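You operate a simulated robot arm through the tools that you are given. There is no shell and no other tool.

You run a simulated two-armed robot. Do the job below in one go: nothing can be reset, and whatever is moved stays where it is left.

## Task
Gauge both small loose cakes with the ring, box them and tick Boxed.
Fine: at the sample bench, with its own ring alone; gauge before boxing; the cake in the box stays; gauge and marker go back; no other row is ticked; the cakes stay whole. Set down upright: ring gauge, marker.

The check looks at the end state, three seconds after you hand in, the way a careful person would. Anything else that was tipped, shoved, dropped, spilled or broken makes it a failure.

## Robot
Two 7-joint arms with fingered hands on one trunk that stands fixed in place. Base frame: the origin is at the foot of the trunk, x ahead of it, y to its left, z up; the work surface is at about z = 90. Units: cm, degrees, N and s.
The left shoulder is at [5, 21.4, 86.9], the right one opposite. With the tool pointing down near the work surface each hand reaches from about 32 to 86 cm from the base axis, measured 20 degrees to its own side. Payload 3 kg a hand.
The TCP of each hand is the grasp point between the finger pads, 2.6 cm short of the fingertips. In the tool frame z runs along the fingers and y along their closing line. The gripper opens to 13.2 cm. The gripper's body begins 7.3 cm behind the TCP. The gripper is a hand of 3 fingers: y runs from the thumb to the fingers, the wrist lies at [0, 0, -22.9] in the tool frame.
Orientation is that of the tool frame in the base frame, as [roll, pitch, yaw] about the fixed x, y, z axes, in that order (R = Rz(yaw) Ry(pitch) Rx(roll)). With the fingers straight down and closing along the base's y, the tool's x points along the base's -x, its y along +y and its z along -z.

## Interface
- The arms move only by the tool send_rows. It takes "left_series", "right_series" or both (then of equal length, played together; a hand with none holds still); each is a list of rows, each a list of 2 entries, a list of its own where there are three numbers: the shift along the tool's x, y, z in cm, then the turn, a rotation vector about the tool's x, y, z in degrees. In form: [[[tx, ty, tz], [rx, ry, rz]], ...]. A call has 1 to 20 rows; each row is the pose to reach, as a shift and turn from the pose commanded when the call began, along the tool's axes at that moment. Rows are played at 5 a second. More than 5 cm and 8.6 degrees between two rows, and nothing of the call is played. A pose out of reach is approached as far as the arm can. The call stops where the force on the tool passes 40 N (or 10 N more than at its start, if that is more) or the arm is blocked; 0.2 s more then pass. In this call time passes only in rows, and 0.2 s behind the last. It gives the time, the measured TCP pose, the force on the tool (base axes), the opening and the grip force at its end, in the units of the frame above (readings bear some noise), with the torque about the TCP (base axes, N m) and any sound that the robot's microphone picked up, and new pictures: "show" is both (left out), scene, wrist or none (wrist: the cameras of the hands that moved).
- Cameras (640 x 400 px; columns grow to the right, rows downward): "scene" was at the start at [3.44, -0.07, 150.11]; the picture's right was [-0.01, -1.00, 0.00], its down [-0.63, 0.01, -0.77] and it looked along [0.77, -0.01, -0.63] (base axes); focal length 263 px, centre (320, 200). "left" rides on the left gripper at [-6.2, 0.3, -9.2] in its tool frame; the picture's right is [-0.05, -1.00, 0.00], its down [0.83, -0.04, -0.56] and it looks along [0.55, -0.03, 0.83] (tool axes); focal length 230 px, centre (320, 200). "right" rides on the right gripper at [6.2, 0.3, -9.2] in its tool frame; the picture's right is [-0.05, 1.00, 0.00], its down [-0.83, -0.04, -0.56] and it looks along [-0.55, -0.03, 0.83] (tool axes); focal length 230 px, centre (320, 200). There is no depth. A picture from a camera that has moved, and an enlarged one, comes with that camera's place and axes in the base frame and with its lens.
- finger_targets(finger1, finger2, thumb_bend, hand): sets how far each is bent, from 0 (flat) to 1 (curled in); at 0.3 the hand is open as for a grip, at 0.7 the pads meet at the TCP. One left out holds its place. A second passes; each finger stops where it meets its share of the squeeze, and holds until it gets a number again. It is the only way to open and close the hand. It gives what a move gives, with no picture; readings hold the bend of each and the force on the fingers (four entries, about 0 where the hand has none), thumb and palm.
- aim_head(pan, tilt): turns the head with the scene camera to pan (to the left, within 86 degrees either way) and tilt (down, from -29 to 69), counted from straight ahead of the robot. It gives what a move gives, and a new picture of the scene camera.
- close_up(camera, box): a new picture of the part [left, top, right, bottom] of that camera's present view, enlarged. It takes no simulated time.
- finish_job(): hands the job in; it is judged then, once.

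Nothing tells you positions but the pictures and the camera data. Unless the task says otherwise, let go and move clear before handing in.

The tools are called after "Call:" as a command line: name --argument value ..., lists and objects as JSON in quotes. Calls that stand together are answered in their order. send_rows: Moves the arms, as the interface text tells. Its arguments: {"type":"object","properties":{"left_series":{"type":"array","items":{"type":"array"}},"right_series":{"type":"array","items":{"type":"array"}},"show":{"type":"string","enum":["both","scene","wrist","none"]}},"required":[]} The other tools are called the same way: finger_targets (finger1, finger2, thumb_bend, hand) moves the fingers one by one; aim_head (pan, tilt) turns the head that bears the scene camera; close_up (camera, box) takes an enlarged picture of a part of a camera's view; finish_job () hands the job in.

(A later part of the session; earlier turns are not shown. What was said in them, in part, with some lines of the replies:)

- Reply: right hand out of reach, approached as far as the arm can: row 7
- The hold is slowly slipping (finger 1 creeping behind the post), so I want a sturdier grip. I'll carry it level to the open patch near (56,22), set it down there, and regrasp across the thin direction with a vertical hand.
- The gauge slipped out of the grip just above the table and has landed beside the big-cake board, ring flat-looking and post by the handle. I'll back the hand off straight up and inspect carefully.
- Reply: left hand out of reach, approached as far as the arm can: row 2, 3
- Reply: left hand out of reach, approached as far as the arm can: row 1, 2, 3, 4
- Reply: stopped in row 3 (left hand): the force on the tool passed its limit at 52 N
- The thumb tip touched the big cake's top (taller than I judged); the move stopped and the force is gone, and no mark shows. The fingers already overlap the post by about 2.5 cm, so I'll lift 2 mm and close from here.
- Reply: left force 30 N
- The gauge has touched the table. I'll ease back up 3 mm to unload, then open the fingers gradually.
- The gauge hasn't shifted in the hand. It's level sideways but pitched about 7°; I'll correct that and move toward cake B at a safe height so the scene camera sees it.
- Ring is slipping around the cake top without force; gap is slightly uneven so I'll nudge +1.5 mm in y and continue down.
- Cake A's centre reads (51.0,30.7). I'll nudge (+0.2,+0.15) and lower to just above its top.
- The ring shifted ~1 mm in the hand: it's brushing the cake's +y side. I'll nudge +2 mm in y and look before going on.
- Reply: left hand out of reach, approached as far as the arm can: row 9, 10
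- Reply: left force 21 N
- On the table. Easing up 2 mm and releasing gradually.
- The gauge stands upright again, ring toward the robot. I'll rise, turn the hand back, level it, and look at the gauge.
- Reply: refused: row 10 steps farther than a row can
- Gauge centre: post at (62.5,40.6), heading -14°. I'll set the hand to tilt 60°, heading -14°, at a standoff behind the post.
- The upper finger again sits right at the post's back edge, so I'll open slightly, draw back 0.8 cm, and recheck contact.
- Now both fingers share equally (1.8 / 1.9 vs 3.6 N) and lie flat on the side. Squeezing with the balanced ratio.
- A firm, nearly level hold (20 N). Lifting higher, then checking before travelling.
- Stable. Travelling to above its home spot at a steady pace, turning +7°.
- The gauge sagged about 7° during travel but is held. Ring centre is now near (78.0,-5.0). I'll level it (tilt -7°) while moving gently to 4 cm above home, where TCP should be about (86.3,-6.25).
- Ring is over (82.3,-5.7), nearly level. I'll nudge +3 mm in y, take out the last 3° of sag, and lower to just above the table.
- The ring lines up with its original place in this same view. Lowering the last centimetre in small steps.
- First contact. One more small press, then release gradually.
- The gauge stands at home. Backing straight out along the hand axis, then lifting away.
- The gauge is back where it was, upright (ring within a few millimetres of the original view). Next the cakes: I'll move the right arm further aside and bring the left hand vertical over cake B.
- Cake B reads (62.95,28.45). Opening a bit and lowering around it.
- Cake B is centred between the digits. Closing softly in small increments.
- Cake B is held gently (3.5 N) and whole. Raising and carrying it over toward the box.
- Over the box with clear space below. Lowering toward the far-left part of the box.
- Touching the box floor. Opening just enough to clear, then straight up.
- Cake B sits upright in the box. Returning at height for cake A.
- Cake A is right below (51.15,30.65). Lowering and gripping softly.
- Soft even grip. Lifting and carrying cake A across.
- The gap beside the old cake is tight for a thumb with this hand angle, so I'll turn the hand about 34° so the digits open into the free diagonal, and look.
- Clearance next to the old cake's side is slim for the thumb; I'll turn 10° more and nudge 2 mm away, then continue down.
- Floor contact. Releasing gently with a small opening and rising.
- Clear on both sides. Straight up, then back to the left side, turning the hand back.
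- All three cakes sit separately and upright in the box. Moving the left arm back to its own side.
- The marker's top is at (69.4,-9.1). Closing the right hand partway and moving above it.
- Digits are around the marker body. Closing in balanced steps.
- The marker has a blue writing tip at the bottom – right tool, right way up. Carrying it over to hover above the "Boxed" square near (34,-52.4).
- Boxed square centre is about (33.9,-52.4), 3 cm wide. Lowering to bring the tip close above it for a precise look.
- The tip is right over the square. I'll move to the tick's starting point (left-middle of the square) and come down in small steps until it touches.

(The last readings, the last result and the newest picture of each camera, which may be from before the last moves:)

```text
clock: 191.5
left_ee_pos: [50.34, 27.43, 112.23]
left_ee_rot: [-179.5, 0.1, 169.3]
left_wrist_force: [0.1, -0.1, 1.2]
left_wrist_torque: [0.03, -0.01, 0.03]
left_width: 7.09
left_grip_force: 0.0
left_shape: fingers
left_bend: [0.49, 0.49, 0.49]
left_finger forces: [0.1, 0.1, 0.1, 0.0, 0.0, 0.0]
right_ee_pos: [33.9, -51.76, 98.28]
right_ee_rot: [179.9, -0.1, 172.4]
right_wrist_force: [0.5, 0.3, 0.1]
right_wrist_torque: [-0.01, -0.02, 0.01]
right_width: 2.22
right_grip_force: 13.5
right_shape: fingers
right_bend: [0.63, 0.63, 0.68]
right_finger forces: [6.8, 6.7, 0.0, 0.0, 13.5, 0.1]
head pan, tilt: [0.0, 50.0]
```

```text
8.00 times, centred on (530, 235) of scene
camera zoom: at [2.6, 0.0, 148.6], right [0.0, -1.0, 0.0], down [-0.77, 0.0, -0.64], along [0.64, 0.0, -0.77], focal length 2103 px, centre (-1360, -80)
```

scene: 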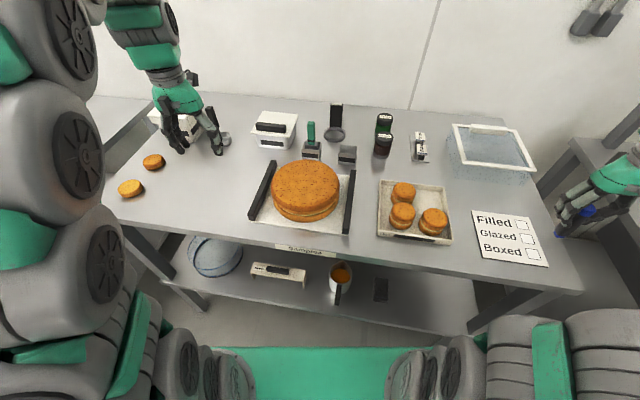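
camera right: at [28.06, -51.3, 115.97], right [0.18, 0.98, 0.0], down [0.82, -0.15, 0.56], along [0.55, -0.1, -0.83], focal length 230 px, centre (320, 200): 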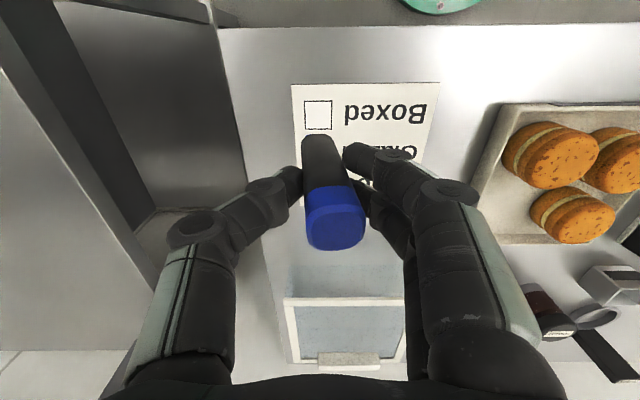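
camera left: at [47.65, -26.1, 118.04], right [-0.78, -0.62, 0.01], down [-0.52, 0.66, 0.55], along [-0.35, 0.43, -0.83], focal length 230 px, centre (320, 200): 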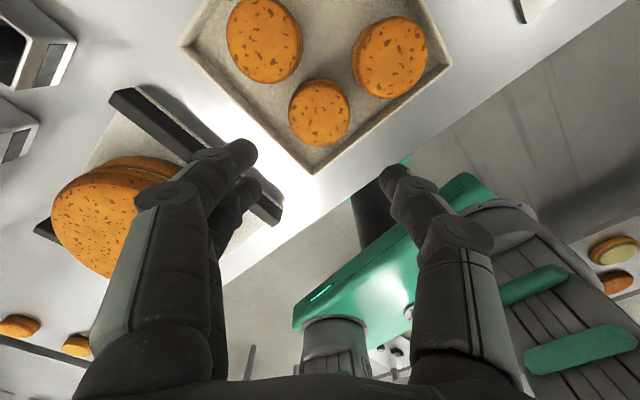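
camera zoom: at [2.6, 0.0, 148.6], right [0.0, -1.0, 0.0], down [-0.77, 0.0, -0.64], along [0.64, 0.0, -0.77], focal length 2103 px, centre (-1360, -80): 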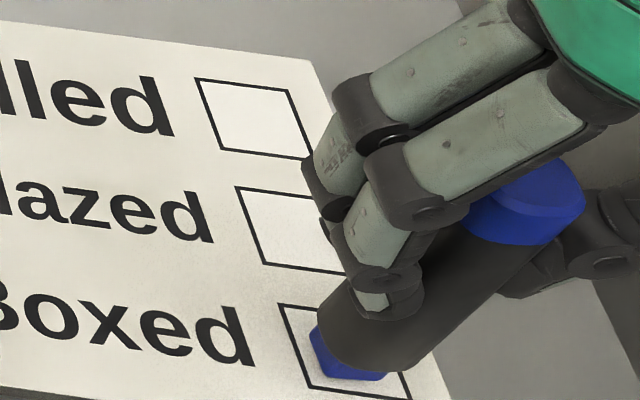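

Call:
send_rows --right_series '[[[0, 0, 0.12], [0, 0, 0]]]' --show "none"

Call:
send_rows --right_series '[[[0, 0, 0.12], [0, 0, 0]]]' --show "none"

Call:
send_rows --right_series '[[[0, 0, 0.1], [0, 0, 0]]]' --show "none"

```text
clock: 191.9
left_ee_pos: [50.27, 27.44, 112.26]
left_ee_rot: [-179.5, 0.1, 169.5]
left_wrist_force: [-0.2, -0.6, -0.4]
left_wrist_torque: [0.0, -0.01, 0.04]
left_width: 7.03
left_grip_force: 0.1
left_shape: fingers
left_bend: [0.49, 0.49, 0.49]
left_finger forces: [0.1, 0.0, 0.0, 0.0, 0.0, 0.0]
right_ee_pos: [33.97, -51.82, 98.1]
right_ee_rot: [180.0, 0.0, 172.5]
right_wrist_force: [-1.4, 0.5, -1.0]
right_wrist_torque: [0.0, -0.01, -0.02]
right_width: 2.26
right_grip_force: 13.4
right_shape: fingers
right_bend: [0.63, 0.63, 0.68]
right_finger forces: [6.8, 6.7, 0.0, 0.0, 13.5, 0.0]
head pan, tilt: [0.0, 50.0]
```

```text
clock: 192.3
left_ee_pos: [50.26, 27.49, 112.34]
left_ee_rot: [-179.6, -0.1, 169.4]
left_wrist_force: [-0.4, -1.2, 0.1]
left_wrist_torque: [-0.04, 0.0, 0.03]
left_width: 7.06
left_grip_force: 0.0
left_shape: fingers
left_bend: [0.49, 0.49, 0.49]
left_finger forces: [0.0, 0.0, 0.0, 0.1, 0.0, 0.0]
right_ee_pos: [33.78, -51.9, 98.04]
right_ee_rot: [179.9, -0.1, 172.3]
right_wrist_force: [0.2, 0.2, 11.0]
right_wrist_torque: [0.05, -0.02, -0.03]
right_width: 2.23
right_grip_force: 15.5
right_shape: fingers
right_bend: [0.63, 0.63, 0.69]
right_finger forces: [7.5, 7.3, 0.1, 0.0, 15.6, 0.0]
head pan, tilt: [0.0, 50.0]
```

```text
clock: 192.7
left_ee_pos: [50.44, 27.53, 112.44]
left_ee_rot: [-179.5, 0.0, 169.5]
left_wrist_force: [-0.6, 0.0, 0.4]
left_wrist_torque: [-0.05, 0.01, -0.01]
left_width: 7.1
left_grip_force: 0.1
left_shape: fingers
left_bend: [0.49, 0.49, 0.49]
left_finger forces: [0.0, 0.0, 0.0, 0.0, 0.0, 0.1]
right_ee_pos: [33.88, -51.9, 98.05]
right_ee_rot: [180.0, 0.0, 172.3]
right_wrist_force: [1.0, -0.4, 18.8]
right_wrist_torque: [0.07, -0.05, -0.05]
right_width: 2.2
right_grip_force: 16.8
right_shape: fingers
right_bend: [0.64, 0.64, 0.69]
right_finger forces: [8.0, 7.8, 0.0, 0.0, 17.8, 0.1]
head pan, tilt: [0.0, 50.0]
```

Touching (a bit firm). I'll ease off to a light touch, draw the tick – short stroke down, long stroke up-right – and lift off.

Call:
send_rows --right_series '[[[0, 0, -0.19], [0, 0, 0]]]' --show "none"

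```text
clock: 193.1
left_ee_pos: [50.25, 27.57, 112.26]
left_ee_rot: [-179.4, 0.0, 169.5]
left_wrist_force: [-0.6, 0.4, 0.1]
left_wrist_torque: [-0.05, -0.01, -0.02]
left_width: 7.06
left_grip_force: 0.1
left_shape: fingers
left_bend: [0.49, 0.49, 0.49]
left_finger forces: [0.0, 0.0, 0.0, 0.0, 0.0, 0.0]
right_ee_pos: [33.93, -51.82, 98.14]
right_ee_rot: [-180.0, -0.1, 172.4]
right_wrist_force: [-0.4, 1.0, 2.2]
right_wrist_torque: [0.02, 0.0, -0.04]
right_width: 2.26
right_grip_force: 14.5
right_shape: fingers
right_bend: [0.63, 0.63, 0.69]
right_finger forces: [7.4, 7.1, 0.1, 0.0, 14.5, 0.0]
head pan, tilt: [0.0, 50.0]
```

Call:
send_rows --right_series '[[[0.2, -0.18, 0.02], [0, 0, 0]], [[0.42, -0.36, 0.02], [0, 0, 0]], [[0.63, -0.54, 0.02], [0, 0, 0]], [[0.3, -0.67, 0.02], [0, 0, 0]], [[0, -0.8, 0.02], [0, 0, 0]], [[-0.33, -0.93, 0.02], [0, 0, 0]], [[-0.65, -1.05, 0.02], [0, 0, 0]], [[-0.97, -1.18, 0.02], [0, 0, 0]]]' --show "none"

Call:
send_rows --right_series '[[[0, 0, -1], [0, 0, 0]], [[0, 0, -4], [0, 0, 0]], [[0, 0, -8], [0, 0, 0]], [[0, 2, -10], [0, 0, 0]]]'

Call:
close_up --camera "scene" --box '[460, 190, 560, 270]'

Call:
close_up --camera "right" --box '[200, 20, 440, 220]'

```text
clock: 194.9
left_ee_pos: [50.37, 27.32, 112.31]
left_ee_rot: [-179.5, 0.0, 169.3]
left_wrist_force: [-0.6, -0.1, -0.4]
left_wrist_torque: [0.01, 0.02, 0.0]
left_width: 7.05
left_grip_force: 0.0
left_shape: fingers
left_bend: [0.49, 0.49, 0.49]
left_finger forces: [0.1, 0.0, 0.0, 0.0, 0.0, 0.0]
right_ee_pos: [34.7, -53.12, 98.14]
right_ee_rot: [-179.9, 0.0, 172.4]
right_wrist_force: [0.3, -0.7, -1.1]
right_wrist_torque: [0.03, 0.01, -0.04]
right_width: 2.22
right_grip_force: 13.6
right_shape: fingers
right_bend: [0.63, 0.63, 0.69]
right_finger forces: [6.9, 6.7, 0.1, 0.0, 13.5, 0.1]
head pan, tilt: [0.0, 50.0]
```

```text
clock: 195.9
left_ee_pos: [50.35, 27.48, 112.25]
left_ee_rot: [-179.5, 0.0, 169.4]
left_wrist_force: [-0.5, 0.2, 0.0]
left_wrist_torque: [0.02, -0.03, 0.0]
left_width: 7.09
left_grip_force: 0.0
left_shape: fingers
left_bend: [0.49, 0.49, 0.49]
left_finger forces: [0.0, 0.0, 0.0, 0.0, 0.0, 0.1]
right_ee_pos: [35.01, -50.97, 108.32]
right_ee_rot: [180.0, 0.0, 172.2]
right_wrist_force: [-0.5, 0.4, -0.6]
right_wrist_torque: [0.01, -0.04, 0.01]
right_width: 2.22
right_grip_force: 13.1
right_shape: fingers
right_bend: [0.63, 0.63, 0.69]
right_finger forces: [6.9, 6.7, 0.0, 0.0, 13.3, 0.0]
head pan, tilt: [0.0, 50.0]
camera right: at [28.97, -50.06, 117.47], right [0.18, 0.98, 0.0], down [0.82, -0.15, 0.56], along [0.55, -0.1, -0.83], focal length 230 px, centre (320, 200)
```

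scene: 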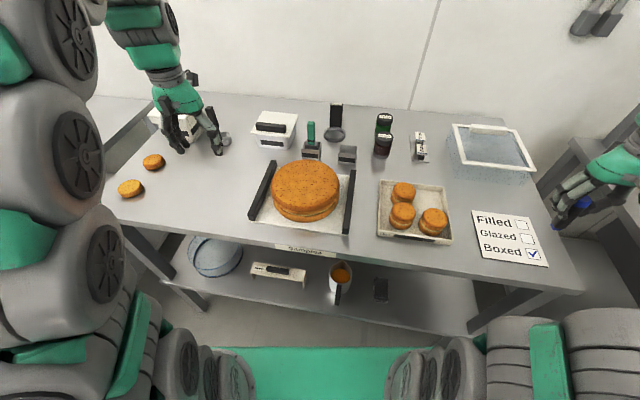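
right: 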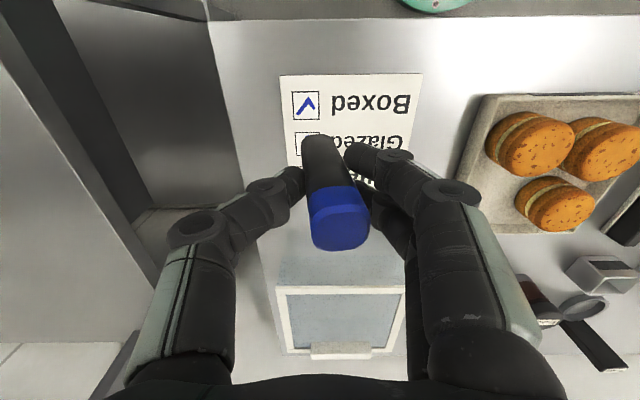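

```text
5.00 times, centred on (510, 230) of scene
camera zoom: at [2.6, 0.0, 148.6], right [0.0, -1.0, 0.0], down [-0.77, 0.0, -0.64], along [0.64, 0.0, -0.77], focal length 1314 px, centre (-630, 50)
```

zoom: 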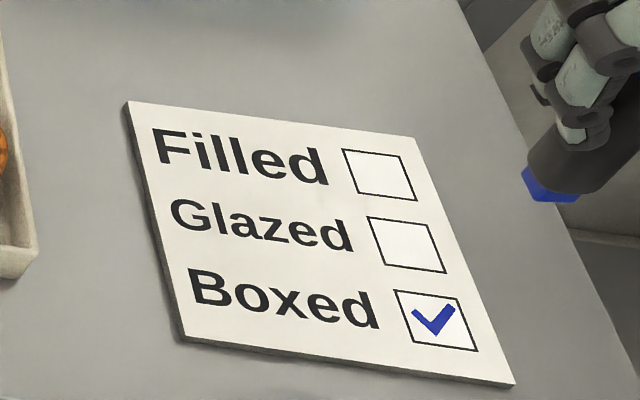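

```text
2.00 times, centred on (320, 120) of right
camera zoom: at [28.97, -50.06, 117.47], right [0.18, 0.98, 0.0], down [0.82, -0.15, 0.56], along [0.55, -0.1, -0.83], focal length 460 px, centre (320, 360)
```

zoom: 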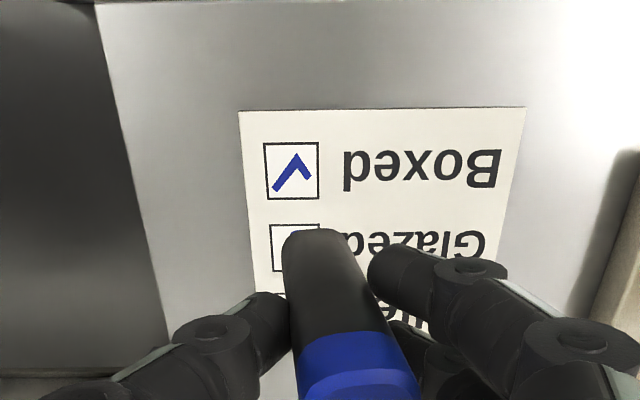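

A clean tick in "Boxed" only. Returning the marker along the same path to hover over its cup.

Call:
send_rows --right_series '[[[-1.5, 2.4, -1.5], [0, 0, 0]], [[-3.5, 5.6, -3], [0, 0, 0]], [[-5.6, 9, -3.5], [0, 0, 0]], [[-7.7, 12.4, -3.5], [0, 0, 0]], [[-9.8, 15.8, -3.5], [0, 0, 0]], [[-11.9, 19.2, -3.5], [0, 0, 0]], [[-14, 22.6, -3.5], [0, 0, 0]], [[-16.1, 26, -3.5], [0, 0, 0]], [[-18.2, 29.4, -3.5], [0, 0, 0]], [[-20.3, 32.8, -3.5], [0, 0, 0]], [[-22.4, 36.2, -3.5], [0, 0, 0]], [[-24.5, 39.6, -3.5], [0, 0, 0]], [[-26.6, 42.8, -3.2], [0, 0, 0]], [[-28.1, 45.2, -2.5], [0, 0, 0]], [[-28.8, 46.13, -1.5], [0, 0, 0]]]'

Call:
close_up --camera "right" --box '[200, 40, 440, 260]'

Call:
close_up --camera "scene" --box '[310, 70, 390, 170]'

```text
clock: 199.1
left_ee_pos: [50.27, 27.49, 112.26]
left_ee_rot: [-179.5, 0.1, 169.4]
left_wrist_force: [0.7, -0.6, 0.1]
left_wrist_torque: [0.01, -0.03, -0.01]
left_width: 7.08
left_grip_force: 0.0
left_shape: fingers
left_bend: [0.49, 0.49, 0.49]
left_finger forces: [0.0, 0.0, 0.0, 0.0, 0.0, 0.1]
right_ee_pos: [69.69, -9.21, 109.51]
right_ee_rot: [180.0, 0.0, 172.4]
right_wrist_force: [0.3, 1.3, -1.5]
right_wrist_torque: [-0.04, -0.02, 0.02]
right_width: 2.22
right_grip_force: 12.7
right_shape: fingers
right_bend: [0.63, 0.63, 0.69]
right_finger forces: [6.6, 6.5, 0.1, 0.0, 13.1, 0.0]
head pan, tilt: [0.0, 50.0]
camera right: at [63.61, -8.19, 118.71], right [0.18, 0.98, 0.0], down [0.82, -0.15, 0.56], along [0.55, -0.1, -0.83], focal length 230 px, centre (320, 200)
```

scene: 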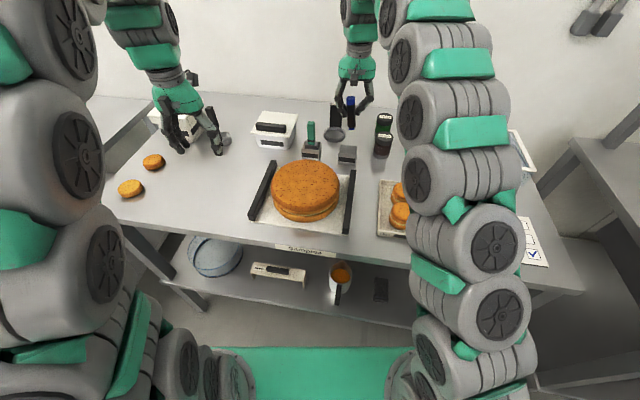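
right: 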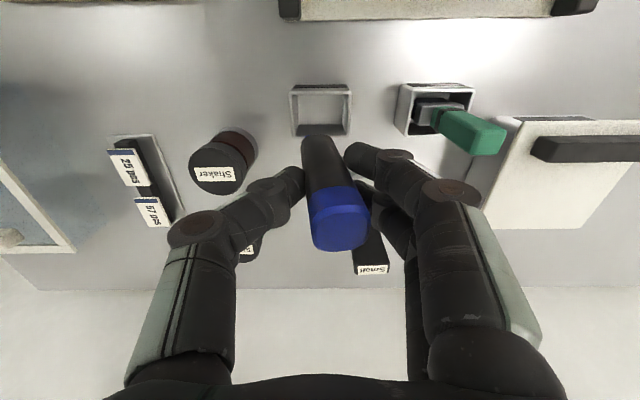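

```text
1.82 times, centred on (320, 150) of right
camera zoom: at [63.61, -8.19, 118.71], right [0.18, 0.98, 0.0], down [0.82, -0.15, 0.56], along [0.55, -0.1, -0.83], focal length 418 px, centre (320, 291)
```

zoom: 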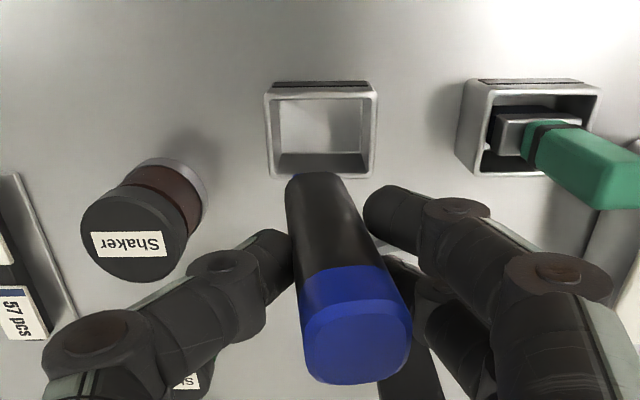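

```text
4.00 times, centred on (350, 120) of scene
camera zoom: at [2.6, 0.0, 148.6], right [0.0, -1.0, 0.0], down [-0.77, 0.0, -0.64], along [0.64, 0.0, -0.77], focal length 1052 px, centre (200, 520)
```

zoom: 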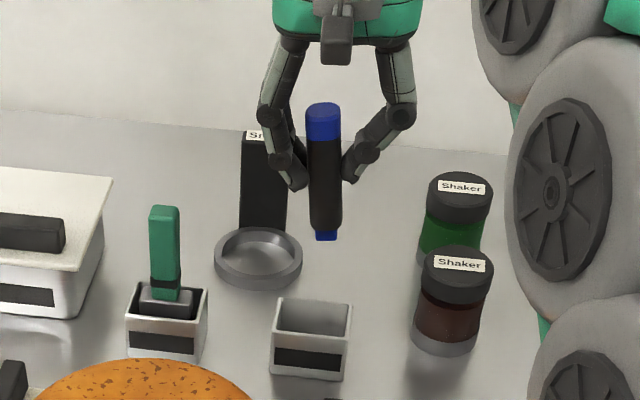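

Hovering over the empty cup. I'll cancel the marker's ~5° lean, centre the tip on the cup, then lower.

Call:
send_rows --right_series '[[[0, -0.15, 0], [-2.4, 0.3, 0]], [[0, -0.3, 0], [-4.76, 0.64, 0]]]' --show "none"

Call:
close_up --camera "scene" --box '[310, 70, 390, 170]'

Call:
close_up --camera "right" --box '[200, 40, 440, 260]'

```text
clock: 199.7
left_ee_pos: [50.44, 27.46, 112.33]
left_ee_rot: [-179.5, 0.0, 169.4]
left_wrist_force: [-0.7, -0.3, -0.2]
left_wrist_torque: [0.0, 0.03, -0.01]
left_width: 7.07
left_grip_force: 0.0
left_shape: fingers
left_bend: [0.49, 0.49, 0.49]
left_finger forces: [0.0, 0.0, 0.0, 0.0, 0.0, 0.0]
right_ee_pos: [69.62, -9.59, 109.57]
right_ee_rot: [175.2, -0.6, 172.4]
right_wrist_force: [0.0, 0.8, -1.1]
right_wrist_torque: [0.03, 0.05, 0.02]
right_width: 2.23
right_grip_force: 13.5
right_shape: fingers
right_bend: [0.63, 0.63, 0.69]
right_finger forces: [6.7, 6.6, 0.0, 0.0, 13.2, 0.0]
head pan, tilt: [0.0, 50.0]
```

```text
4.00 times, centred on (350, 120) of scene
camera zoom: at [2.6, 0.0, 148.6], right [0.0, -1.0, 0.0], down [-0.77, 0.0, -0.64], along [0.64, 0.0, -0.77], focal length 1052 px, centre (200, 520)
```

zoom: 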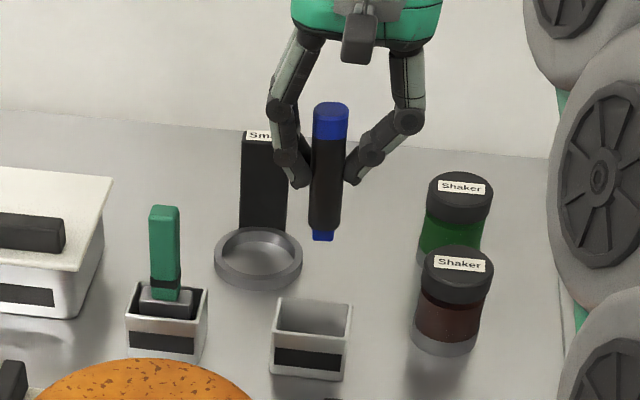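

```text
1.82 times, centred on (320, 150) of right
camera zoom: at [63.53, -9.32, 118.82], right [0.18, 0.98, 0.08], down [0.82, -0.2, 0.54], along [0.54, -0.03, -0.84], focal length 418 px, centre (320, 291)
```

zoom: 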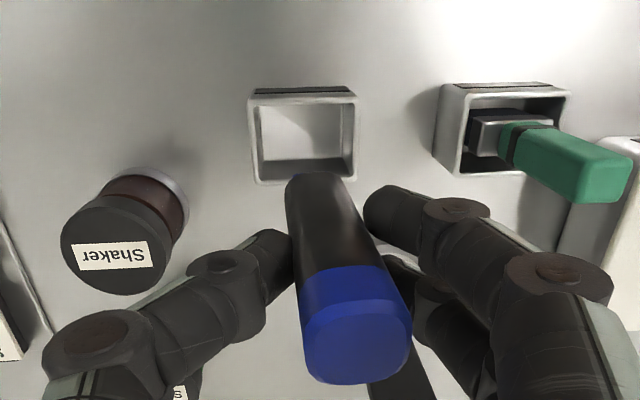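

Call:
send_rows --right_series '[[[-0.03, -0.25, 3], [0, 0, 0]], [[-0.06, -0.5, 6], [0, 0, 0]], [[-0.08, -0.7, 8.3], [0, 0, 0]], [[-0.1, -0.84, 10], [0, 0, 0]]]' --show "none"

Call:
close_up --camera "scene" --box '[310, 90, 390, 180]'

Call:
close_up --camera "right" --box '[220, 100, 420, 280]'

```text
clock: 200.7
left_ee_pos: [50.39, 27.51, 112.26]
left_ee_rot: [-179.5, 0.1, 169.4]
left_wrist_force: [1.1, 1.1, -0.1]
left_wrist_torque: [-0.01, -0.02, 0.0]
left_width: 7.08
left_grip_force: 0.1
left_shape: fingers
left_bend: [0.49, 0.49, 0.49]
left_finger forces: [0.0, 0.1, 0.0, 0.1, 0.0, 0.0]
right_ee_pos: [69.43, -9.65, 99.79]
right_ee_rot: [175.2, -0.7, 172.3]
right_wrist_force: [0.2, 0.0, 0.1]
right_wrist_torque: [0.0, 0.01, -0.01]
right_width: 2.2
right_grip_force: 12.8
right_shape: fingers
right_bend: [0.63, 0.63, 0.69]
right_finger forces: [6.6, 6.7, 0.1, 0.0, 13.1, 0.0]
head pan, tilt: [0.0, 50.0]
```

```text
4.44 times, centred on (350, 135) of scene
camera zoom: at [2.6, 0.0, 148.6], right [0.0, -1.0, 0.0], down [-0.77, 0.0, -0.64], along [0.64, 0.0, -0.77], focal length 1168 px, centre (187, 489)
```

zoom: 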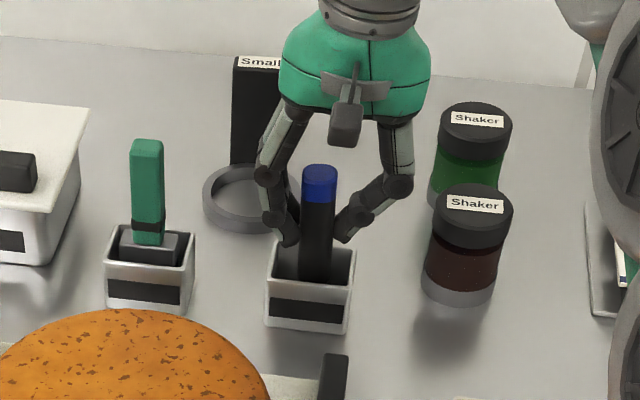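

```text
2.22 times, centred on (320, 190) of right
camera zoom: at [63.34, -9.41, 108.94], right [0.18, 0.98, 0.08], down [0.82, -0.2, 0.54], along [0.55, -0.03, -0.84], focal length 511 px, centre (320, 222)
```

zoom: 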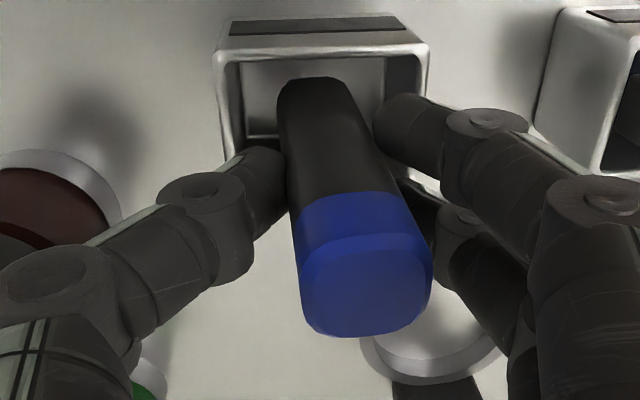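

The marker is entering its cup cleanly. Lowering to the floor of the cup with force checks.

Call:
send_rows --right_series '[[[0, -0.05, 0.6], [0, 0, 0]], [[-0.01, -0.09, 1.1], [0, 0, 0]]]' --show "none"

Call:
send_rows --right_series '[[[0, -0.02, 0.2], [0, 0, 0]]]' --show "none"

Call:
send_rows --right_series '[[[0, -0.01, 0.15], [0, 0, 0]]]' --show "none"

```text
clock: 201.3
left_ee_pos: [50.2, 27.42, 112.24]
left_ee_rot: [-179.6, 0.0, 169.5]
left_wrist_force: [0.5, 0.0, 0.8]
left_wrist_torque: [0.01, -0.02, 0.0]
left_width: 7.08
left_grip_force: 0.1
left_shape: fingers
left_bend: [0.49, 0.49, 0.49]
left_finger forces: [0.1, 0.1, 0.0, 0.1, 0.0, 0.0]
right_ee_pos: [69.47, -9.45, 98.6]
right_ee_rot: [175.1, -0.7, 172.5]
right_wrist_force: [-0.6, -0.4, -1.2]
right_wrist_torque: [0.0, 0.02, -0.02]
right_width: 2.24
right_grip_force: 13.0
right_shape: fingers
right_bend: [0.63, 0.63, 0.69]
right_finger forces: [6.7, 6.7, 0.0, 0.0, 13.1, 0.0]
head pan, tilt: [0.0, 50.0]
```

```text
clock: 201.7
left_ee_pos: [50.32, 27.52, 112.21]
left_ee_rot: [-179.5, 0.0, 169.4]
left_wrist_force: [-0.7, 0.2, 0.6]
left_wrist_torque: [0.0, 0.03, 0.03]
left_width: 7.06
left_grip_force: 0.1
left_shape: fingers
left_bend: [0.49, 0.49, 0.49]
left_finger forces: [0.0, 0.1, 0.0, 0.1, 0.0, 0.0]
right_ee_pos: [69.49, -9.51, 98.34]
right_ee_rot: [175.3, -0.6, 172.4]
right_wrist_force: [0.5, 0.8, -0.8]
right_wrist_torque: [-0.01, 0.02, 0.01]
right_width: 2.22
right_grip_force: 13.2
right_shape: fingers
right_bend: [0.63, 0.63, 0.69]
right_finger forces: [6.6, 6.6, 0.1, 0.0, 13.1, 0.0]
head pan, tilt: [0.0, 50.0]
```

```text
clock: 202.1
left_ee_pos: [50.33, 27.43, 112.27]
left_ee_rot: [-179.5, 0.0, 169.4]
left_wrist_force: [-0.4, 0.6, 0.1]
left_wrist_torque: [-0.01, 0.02, 0.0]
left_width: 7.07
left_grip_force: 0.1
left_shape: fingers
left_bend: [0.49, 0.49, 0.49]
left_finger forces: [0.0, 0.0, 0.0, 0.0, 0.0, 0.0]
right_ee_pos: [69.52, -9.42, 98.29]
right_ee_rot: [175.3, -0.7, 172.5]
right_wrist_force: [-0.8, 0.4, -0.8]
right_wrist_torque: [0.01, 0.05, -0.01]
right_width: 2.22
right_grip_force: 13.1
right_shape: fingers
right_bend: [0.63, 0.63, 0.69]
right_finger forces: [6.7, 6.6, 0.1, 0.1, 13.2, 0.1]
head pan, tilt: [0.0, 50.0]
```

Call:
send_rows --right_series '[[[0, -0.01, 0.15], [0, 0, 0]]]' --show "none"

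Call:
send_rows --right_series '[[[0, -0.01, 0.12], [0, 0, 0]]]' --show "none"

Call:
close_up --camera "scene" --box '[310, 90, 390, 180]'

```text
clock: 202.5
left_ee_pos: [50.29, 27.6, 112.23]
left_ee_rot: [-179.5, 0.0, 169.4]
left_wrist_force: [0.1, -0.3, -0.3]
left_wrist_torque: [-0.01, -0.03, 0.03]
left_width: 7.08
left_grip_force: 0.0
left_shape: fingers
left_bend: [0.49, 0.49, 0.49]
left_finger forces: [0.0, 0.0, 0.0, 0.1, 0.0, 0.0]
right_ee_pos: [69.55, -9.57, 98.05]
right_ee_rot: [175.2, -0.6, 172.3]
right_wrist_force: [-0.7, 0.4, -0.2]
right_wrist_torque: [0.02, 0.05, 0.01]
right_width: 2.22
right_grip_force: 13.4
right_shape: fingers
right_bend: [0.63, 0.63, 0.69]
right_finger forces: [6.6, 6.5, 0.0, 0.0, 13.1, 0.0]
head pan, tilt: [0.0, 50.0]
```

```text
clock: 202.9
left_ee_pos: [50.32, 27.44, 112.32]
left_ee_rot: [-179.5, -0.1, 169.4]
left_wrist_force: [-1.0, -0.3, -0.7]
left_wrist_torque: [0.02, -0.02, 0.03]
left_width: 7.1
left_grip_force: 0.1
left_shape: fingers
left_bend: [0.49, 0.49, 0.49]
left_finger forces: [0.0, 0.0, 0.1, 0.1, 0.1, 0.1]
right_ee_pos: [69.49, -9.57, 98.02]
right_ee_rot: [175.2, -0.6, 172.4]
right_wrist_force: [-0.2, -0.7, 3.3]
right_wrist_torque: [0.01, 0.01, 0.01]
right_width: 2.19
right_grip_force: 13.0
right_shape: fingers
right_bend: [0.63, 0.63, 0.69]
right_finger forces: [6.6, 6.6, 0.0, 0.0, 13.8, 0.0]
head pan, tilt: [0.0, 50.0]
```

```text
4.44 times, centred on (350, 135) of scene
camera zoom: at [2.59, 0.0, 148.6], right [0.0, -1.0, 0.0], down [-0.77, 0.0, -0.64], along [0.64, 0.0, -0.77], focal length 1168 px, centre (187, 489)
```

zoom: 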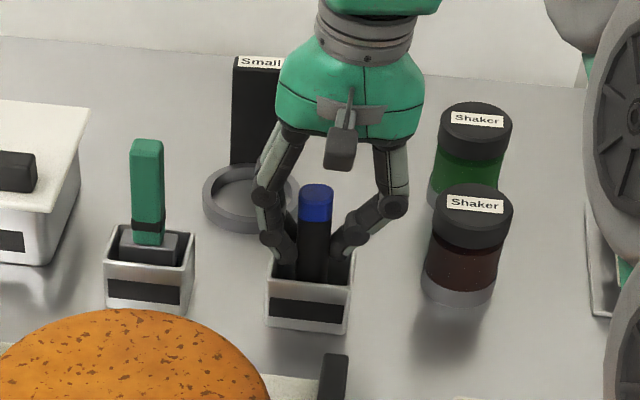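

Call:
send_rows --right_series '[[[0, 0.01, -0.15], [0, 0, 0]], [[0, -0.15, -0.15], [-2.5, 0.3, 0]], [[0, -0.17, 0.02], [-2.5, 0.3, 0]]]' --show "none"

Call:
close_up --camera "scene" --box '[310, 90, 390, 180]'

Call:
close_up --camera "right" --box '[220, 100, 420, 280]'

```text
clock: 203.7
left_ee_pos: [50.22, 27.45, 112.2]
left_ee_rot: [-179.5, -0.1, 169.4]
left_wrist_force: [0.8, -0.2, -0.3]
left_wrist_torque: [-0.01, 0.0, -0.01]
left_width: 7.07
left_grip_force: 0.1
left_shape: fingers
left_bend: [0.49, 0.49, 0.49]
left_finger forces: [0.0, 0.0, 0.0, 0.1, 0.0, 0.1]
right_ee_pos: [69.59, -9.76, 97.9]
right_ee_rot: [172.7, -0.9, 172.4]
right_wrist_force: [-0.2, 0.3, 4.0]
right_wrist_torque: [0.04, -0.02, -0.02]
right_width: 2.2
right_grip_force: 13.8
right_shape: fingers
right_bend: [0.63, 0.63, 0.69]
right_finger forces: [7.0, 6.9, 0.1, 0.0, 13.9, 0.1]
head pan, tilt: [0.0, 50.0]
```

```text
4.44 times, centred on (350, 135) of scene
camera zoom: at [2.6, 0.0, 148.6], right [0.0, -1.0, 0.0], down [-0.77, 0.0, -0.64], along [0.64, 0.0, -0.77], focal length 1168 px, centre (187, 489)
```

zoom: 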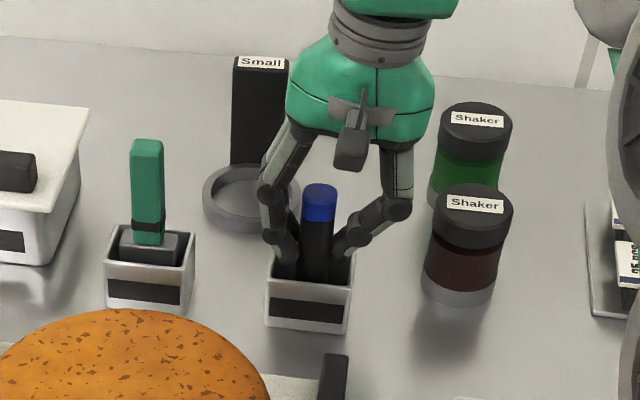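

```text
2.22 times, centred on (320, 190) of right
camera zoom: at [63.53, -9.94, 107.15], right [0.18, 0.97, 0.13], down [0.82, -0.22, 0.53], along [0.55, 0.0, -0.84], focal length 511 px, centre (320, 222)
```

zoom: 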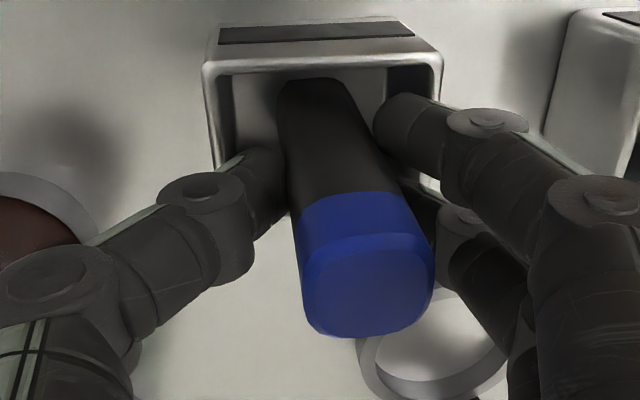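

The marker now matches its original upright look. Releasing gradually.

Call:
finger_targets --hand "right" --finger1 0.65 --finger2 0.65 --thumb_bend 0.69

Call:
finger_targets --hand "right" --finger1 0.61 --finger2 0.61 --thumb_bend 0.65

Call:
finger_targets --hand "right" --finger1 0.53 --finger2 0.53 --thumb_bend 0.56

Call:
close_up --camera "scene" --box '[310, 90, 390, 180]'

Call:
close_up --camera "right" --box '[220, 100, 420, 280]'

```text
clock: 204.7
left_ee_pos: [50.34, 27.48, 112.31]
left_ee_rot: [-179.5, 0.1, 169.4]
left_wrist_force: [-0.9, -0.4, -0.5]
left_wrist_torque: [0.01, -0.01, -0.04]
left_width: 7.04
left_grip_force: 0.0
left_shape: fingers
left_bend: [0.49, 0.49, 0.49]
left_finger forces: [0.1, 0.1, 0.1, 0.0, 0.1, 0.1]
right_ee_pos: [69.62, -9.76, 97.97]
right_ee_rot: [172.8, -0.9, 172.4]
right_wrist_force: [-1.2, 0.2, 7.2]
right_wrist_torque: [0.05, 0.03, -0.01]
right_width: 2.34
right_grip_force: 6.4
right_shape: fingers
right_bend: [0.62, 0.62, 0.68]
right_finger forces: [3.2, 3.1, 0.0, 0.1, 5.9, 0.0]
head pan, tilt: [0.0, 50.0]
```

```text
clock: 205.7
left_ee_pos: [50.19, 27.51, 112.2]
left_ee_rot: [-179.5, 0.0, 169.4]
left_wrist_force: [0.4, -0.5, 0.3]
left_wrist_torque: [0.01, 0.02, 0.01]
left_width: 7.06
left_grip_force: 0.0
left_shape: fingers
left_bend: [0.49, 0.49, 0.49]
left_finger forces: [0.0, 0.0, 0.0, 0.1, 0.1, 0.0]
right_ee_pos: [69.54, -9.73, 97.79]
right_ee_rot: [172.6, -0.9, 172.4]
right_wrist_force: [-0.3, 0.0, -0.3]
right_wrist_torque: [-0.03, 0.0, 0.04]
right_width: 2.68
right_grip_force: 0.3
right_shape: fingers
right_bend: [0.61, 0.61, 0.65]
right_finger forces: [0.4, 0.1, 0.0, 0.1, 0.4, 0.0]
head pan, tilt: [0.0, 50.0]
```

```text
clock: 206.7
left_ee_pos: [50.39, 27.52, 112.15]
left_ee_rot: [-179.6, -0.1, 169.5]
left_wrist_force: [0.6, -0.5, 0.8]
left_wrist_torque: [-0.05, 0.02, 0.0]
left_width: 7.05
left_grip_force: 0.1
left_shape: fingers
left_bend: [0.49, 0.49, 0.49]
left_finger forces: [0.0, 0.0, 0.0, 0.1, 0.1, 0.1]
right_ee_pos: [69.52, -9.68, 97.87]
right_ee_rot: [172.7, -0.9, 172.4]
right_wrist_force: [1.1, 3.4, 8.2]
right_wrist_torque: [-0.02, 0.03, -0.04]
right_width: 4.33
right_grip_force: 4.9
right_shape: fingers
right_bend: [0.53, 0.53, 0.6]
right_finger forces: [0.0, 0.1, 0.0, 0.0, 9.1, 0.0]
head pan, tilt: [0.0, 50.0]
```

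```text
4.44 times, centred on (350, 135) of scene
camera zoom: at [2.59, 0.01, 148.6], right [0.0, -1.0, 0.0], down [-0.77, 0.0, -0.64], along [0.64, 0.0, -0.77], focal length 1168 px, centre (187, 489)
```

zoom: 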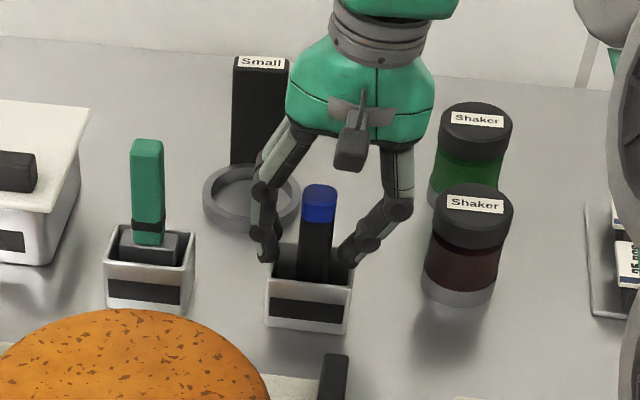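

```text
2.22 times, centred on (320, 190) of right
camera zoom: at [63.52, -9.93, 107.14], right [0.18, 0.97, 0.13], down [0.82, -0.22, 0.53], along [0.55, 0.0, -0.84], focal length 511 px, centre (320, 222)
```

zoom: 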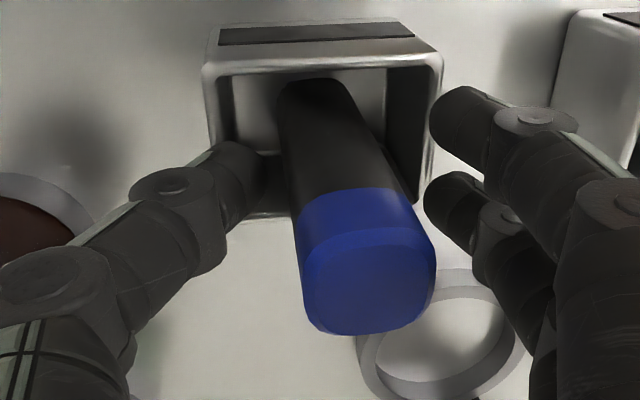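

The thumb tip is touching the cup's inner wall, so I'll bring it back slightly to float between marker and wall, then lift straight up before opening more.

Call:
finger_targets --hand "right" --thumb_bend 0.625

Call:
close_up --camera "right" --box '[220, 100, 420, 280]'

```text
clock: 207.7
left_ee_pos: [50.42, 27.41, 112.28]
left_ee_rot: [-179.5, 0.0, 169.4]
left_wrist_force: [0.2, 0.0, -0.6]
left_wrist_torque: [0.02, -0.01, 0.0]
left_width: 7.07
left_grip_force: 0.0
left_shape: fingers
left_bend: [0.49, 0.49, 0.49]
left_finger forces: [0.1, 0.1, 0.1, 0.0, 0.1, 0.0]
right_ee_pos: [69.65, -9.69, 97.93]
right_ee_rot: [172.7, -0.9, 172.4]
right_wrist_force: [0.0, 0.2, -0.1]
right_wrist_torque: [0.0, -0.02, -0.01]
right_width: 4.24
right_grip_force: 0.1
right_shape: fingers
right_bend: [0.53, 0.53, 0.62]
right_finger forces: [0.1, 0.1, 0.0, 0.0, 0.1, 0.0]
head pan, tilt: [0.0, 50.0]
```

```text
2.22 times, centred on (320, 190) of right
camera zoom: at [63.51, -9.95, 107.12], right [0.18, 0.97, 0.13], down [0.82, -0.22, 0.53], along [0.55, 0.0, -0.84], focal length 511 px, centre (320, 222)
```

zoom: 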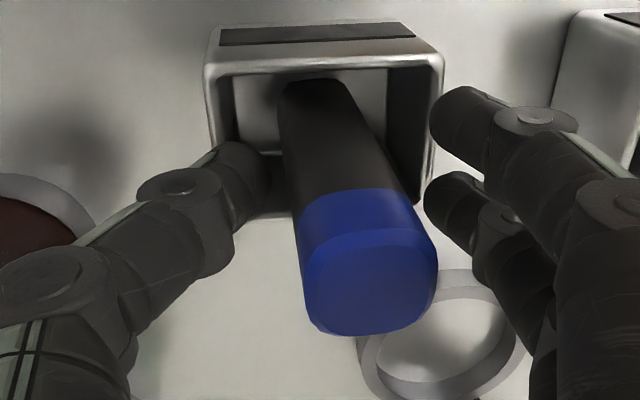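

Call:
send_rows --right_series '[[[0.01, 0.06, -0.5], [0, 0, 0]], [[0.02, 0.13, -1], [0, 0, 0]], [[0.04, 0.25, -2], [0, 0, 0]], [[0.06, 0.5, -4], [0, 0, 0]], [[0.12, 0.9, -7], [0, 0, 0]], [[0.2, 1.4, -11], [0, 0, 0]]]'

Call:
close_up --camera "scene" --box '[310, 90, 390, 180]'

Call:
close_up --camera "right" --box '[200, 40, 440, 260]'

```text
clock: 209.1
left_ee_pos: [50.35, 27.54, 112.16]
left_ee_rot: [-179.6, 0.0, 169.4]
left_wrist_force: [0.3, 0.9, -0.4]
left_wrist_torque: [0.01, 0.05, 0.02]
left_width: 7.05
left_grip_force: 0.1
left_shape: fingers
left_bend: [0.49, 0.49, 0.49]
left_finger forces: [0.0, 0.0, 0.0, 0.0, 0.1, 0.0]
right_ee_pos: [69.47, -9.84, 109.13]
right_ee_rot: [172.7, -0.9, 172.4]
right_wrist_force: [0.6, -0.1, 0.1]
right_wrist_torque: [-0.02, 0.02, 0.01]
right_width: 4.23
right_grip_force: 0.0
right_shape: fingers
right_bend: [0.53, 0.53, 0.62]
right_finger forces: [0.0, 0.1, 0.1, 0.1, 0.0, 0.1]
head pan, tilt: [0.0, 50.0]
camera right: at [63.28, -9.95, 118.41], right [0.18, 0.97, 0.13], down [0.82, -0.22, 0.53], along [0.55, 0.01, -0.84], focal length 230 px, centre (320, 200)
```

scene: 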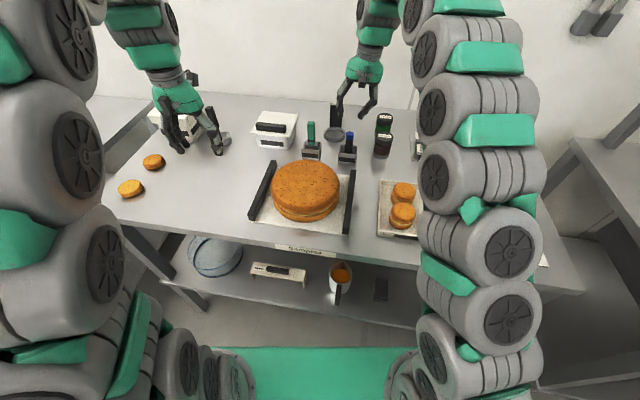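
right: 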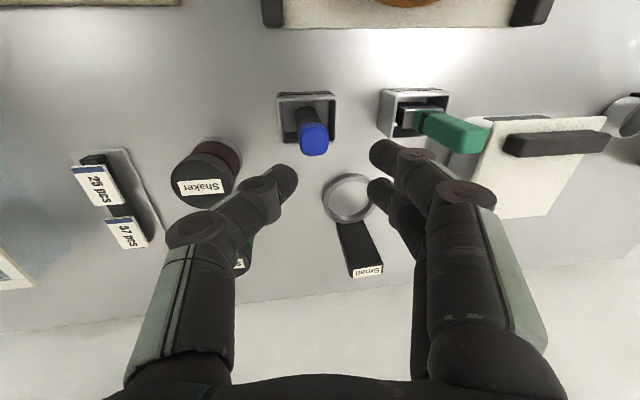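

```text
4.44 times, centred on (350, 135) of scene
camera zoom: at [2.6, 0.0, 148.6], right [0.0, -1.0, 0.0], down [-0.77, 0.0, -0.64], along [0.64, 0.0, -0.77], focal length 1168 px, centre (187, 489)
```

zoom: 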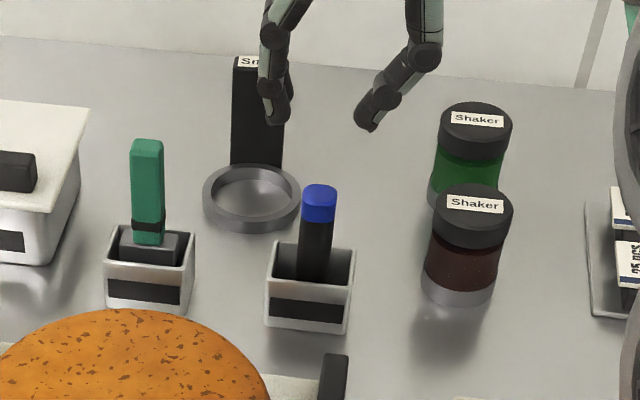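

```text
1.82 times, centred on (320, 150) of right
camera zoom: at [63.28, -9.95, 118.41], right [0.18, 0.97, 0.13], down [0.82, -0.22, 0.53], along [0.55, 0.01, -0.84], focal length 418 px, centre (320, 291)
```

zoom: 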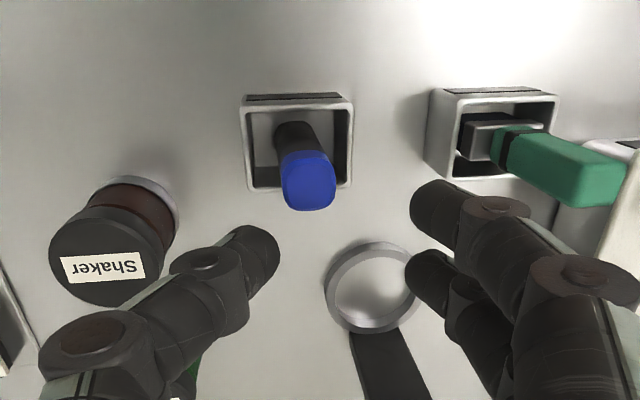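

The marker stands upright in its cup and the hand is clear. Moving the right arm back to its starting area, then a final inspection.

Call:
send_rows --right_series '[[[0.5, -0.5, -2], [2, 0, 0]], [[2.5, -4, -4], [4, 0, 0]], [[5, -8, -4], [6, 0, 0]], [[7.5, -12, -4], [7, 0, 0]], [[10, -16, -4], [7, 0, 0]], [[12.5, -20, -4], [7, 0, 0]], [[15, -24, -4], [7, 0, 0]], [[17.5, -28, -4], [7, 0, 0]], [[20, -31, -4], [7, 0, 0]]]' --left_series '[[[0, 0.5, -1], [0, 0, 0]], [[0, 1, -2], [0, 0, 0]], [[0, 1.5, -3], [0, 0, 0]], [[0, 2, -4], [0, 0, 0]], [[0, 2, -5], [0, 0, 0]], [[0, 2, -6], [0, 0, 0]], [[0, 2, -6], [0, 0, 0]], [[0, 2, -6], [0, 0, 0]], [[0, 2, -6], [0, 0, 0]]]'

Call:
aim_head --pan -0.5 --tilt 39.4

Call:
close_up --camera "scene" --box '[230, 190, 370, 300]'

Call:
close_up --camera "scene" --box '[240, 140, 400, 240]'

Call:
close_up --camera "scene" --box '[360, 150, 580, 340]'

Call:
close_up --camera "scene" --box '[100, 140, 260, 270]'

```text
clock: 211.1
left_ee_pos: [50.59, 29.63, 118.41]
left_ee_rot: [-179.5, 0.0, 169.5]
left_wrist_force: [-0.7, -0.3, 0.0]
left_wrist_torque: [0.0, -0.02, -0.01]
left_width: 7.06
left_grip_force: 0.0
left_shape: fingers
left_bend: [0.49, 0.49, 0.49]
left_finger forces: [0.1, 0.0, 0.0, 0.0, 0.1, 0.0]
right_ee_pos: [45.64, -38.12, 109.51]
right_ee_rot: [179.9, -1.0, 172.5]
right_wrist_force: [0.6, 0.0, 0.7]
right_wrist_torque: [-0.05, -0.01, 0.03]
right_width: 4.22
right_grip_force: 0.0
right_shape: fingers
right_bend: [0.53, 0.53, 0.62]
right_finger forces: [0.0, 0.1, 0.0, 0.0, 0.0, 0.0]
head pan, tilt: [0.0, 50.0]
camera right: at [39.63, -37.23, 118.75], right [0.18, 0.98, 0.0], down [0.83, -0.16, 0.54], along [0.53, -0.1, -0.84], focal length 230 px, centre (320, 200)
camera left: at [56.74, 28.71, 127.69], right [-0.13, -0.99, 0.01], down [-0.82, 0.11, 0.56], along [-0.55, 0.07, -0.83], focal length 230 px, centre (320, 200)
```

scene: 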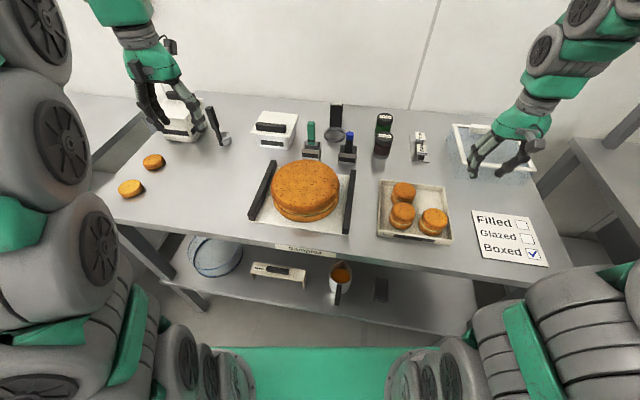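
right: 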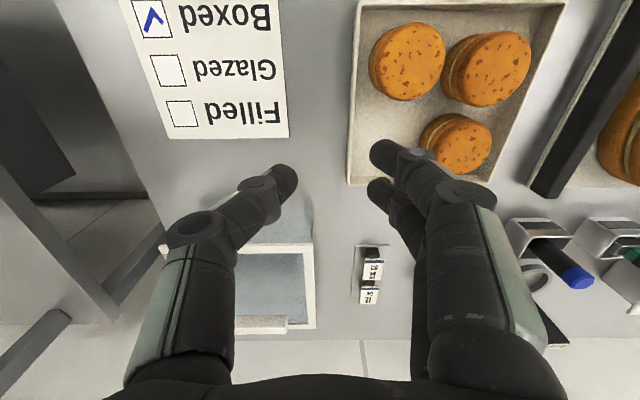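
left: 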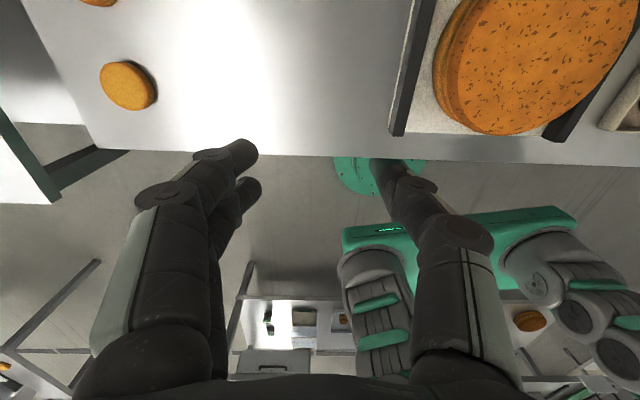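

```text
clock: 211.8
left_ee_pos: [50.59, 29.62, 118.29]
left_ee_rot: [-179.5, 0.0, 169.4]
left_wrist_force: [0.5, 0.0, -0.4]
left_wrist_torque: [0.0, 0.02, -0.04]
left_width: 7.08
left_grip_force: 0.0
left_shape: fingers
left_bend: [0.49, 0.49, 0.49]
left_finger forces: [0.0, 0.0, 0.1, 0.1, 0.0, 0.0]
right_ee_pos: [45.53, -38.07, 109.41]
right_ee_rot: [179.7, -0.8, 172.3]
right_wrist_force: [-0.3, 0.2, -0.2]
right_wrist_torque: [-0.01, -0.03, 0.02]
right_width: 4.25
right_grip_force: 0.1
right_shape: fingers
right_bend: [0.53, 0.53, 0.62]
right_finger forces: [0.0, 0.0, 0.0, 0.1, 0.0, 0.1]
head pan, tilt: [-0.5, 39.4]
```

scene: 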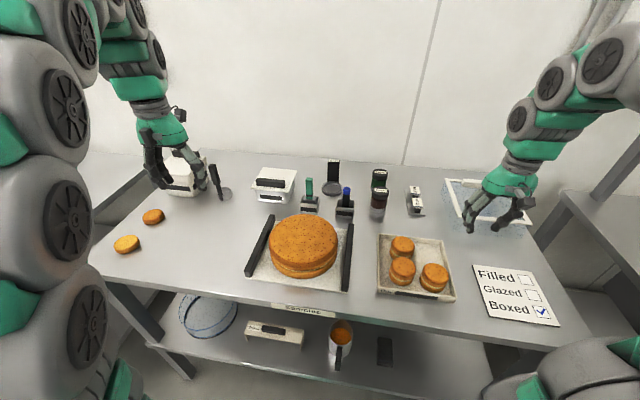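

```text
3.64 times, centred on (300, 245) of scene
camera zoom: at [3.44, -0.07, 150.1], right [-0.01, -1.0, 0.0], down [-0.64, 0.01, -0.77], along [0.77, -0.01, -0.64], focal length 956 px, centre (393, 36)
```

zoom: 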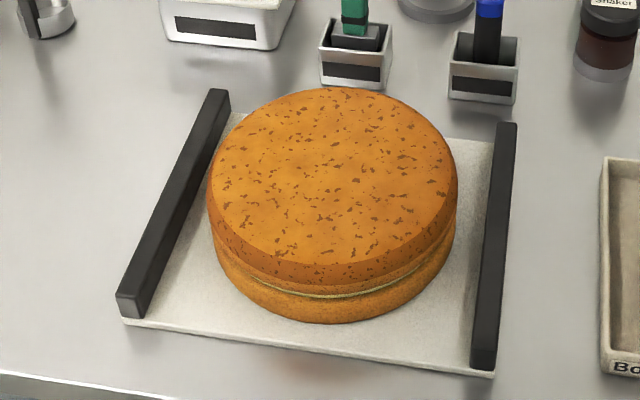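

```text
4.00 times, centred on (320, 190) of scene
camera zoom: at [3.44, -0.07, 150.1], right [-0.01, -1.0, 0.0], down [-0.64, 0.01, -0.77], along [0.77, -0.01, -0.64], focal length 1052 px, centre (320, 240)
```

zoom: 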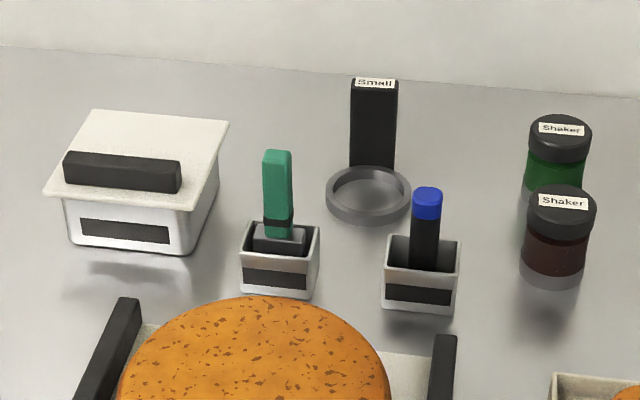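

```text
2.11 times, centred on (470, 245) of scene
camera zoom: at [3.44, -0.07, 150.1], right [-0.01, -1.0, 0.0], down [-0.64, 0.01, -0.77], along [0.77, -0.01, -0.64], focal length 553 px, centre (4, 105)
```

zoom: 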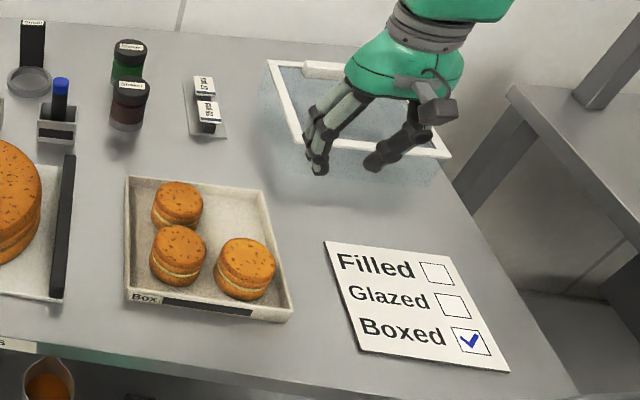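

```text
3.08 times, centred on (180, 205) of scene
camera zoom: at [3.44, -0.07, 150.1], right [-0.01, -1.0, 0.0], down [-0.64, 0.01, -0.77], along [0.77, -0.01, -0.64], focal length 809 px, centre (751, 185)
```

zoom: 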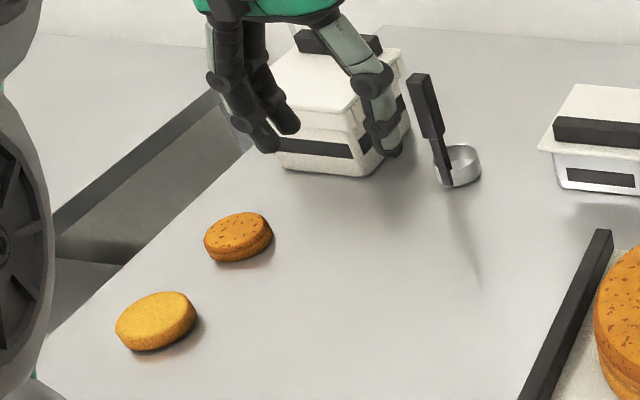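

Everything checks out. The gauge and marker are upright in their places, and all three cakes sit whole in the box. Only "Boxed" is ticked. The big cake, cups, shakers, card and cake halves match the first pictures, and both hands are empty and clear. Handing in.

Call:
finish_job

```text
The job is handed in.
```

I gauged both small loose cakes with the "Small" ring, put them in the box, and ticked only "Boxed". I have handed the job in.

- **Cakes:** the two gauged cakes stand whole and upright in the box. The cake that was already there was not moved.
- **Ring gauge:** it is back upright, about half a centimetre further back than where it started.
- **Marker:** it is back upright in its cup.
- **Everything else:** the card, shakers, stamp, large cake and cake halves matched the first pictures.

These did not go smoothly:

- **Dropped gauge:** on its first trip the gauge slipped out of my grip just above the table. It came to rest leaning toward the large cake, its ring propped on the board's handle. I picked it up again before gauging anything.
- **Touched large cake:** while doing that, my thumb pressed the top of the large cake hard enough to stop the move (52 N). I could see no mark on it afterwards.
- **Brushed cake:** the ring brushed the side of the second cake during gauging. I recentred it and it then passed freely.
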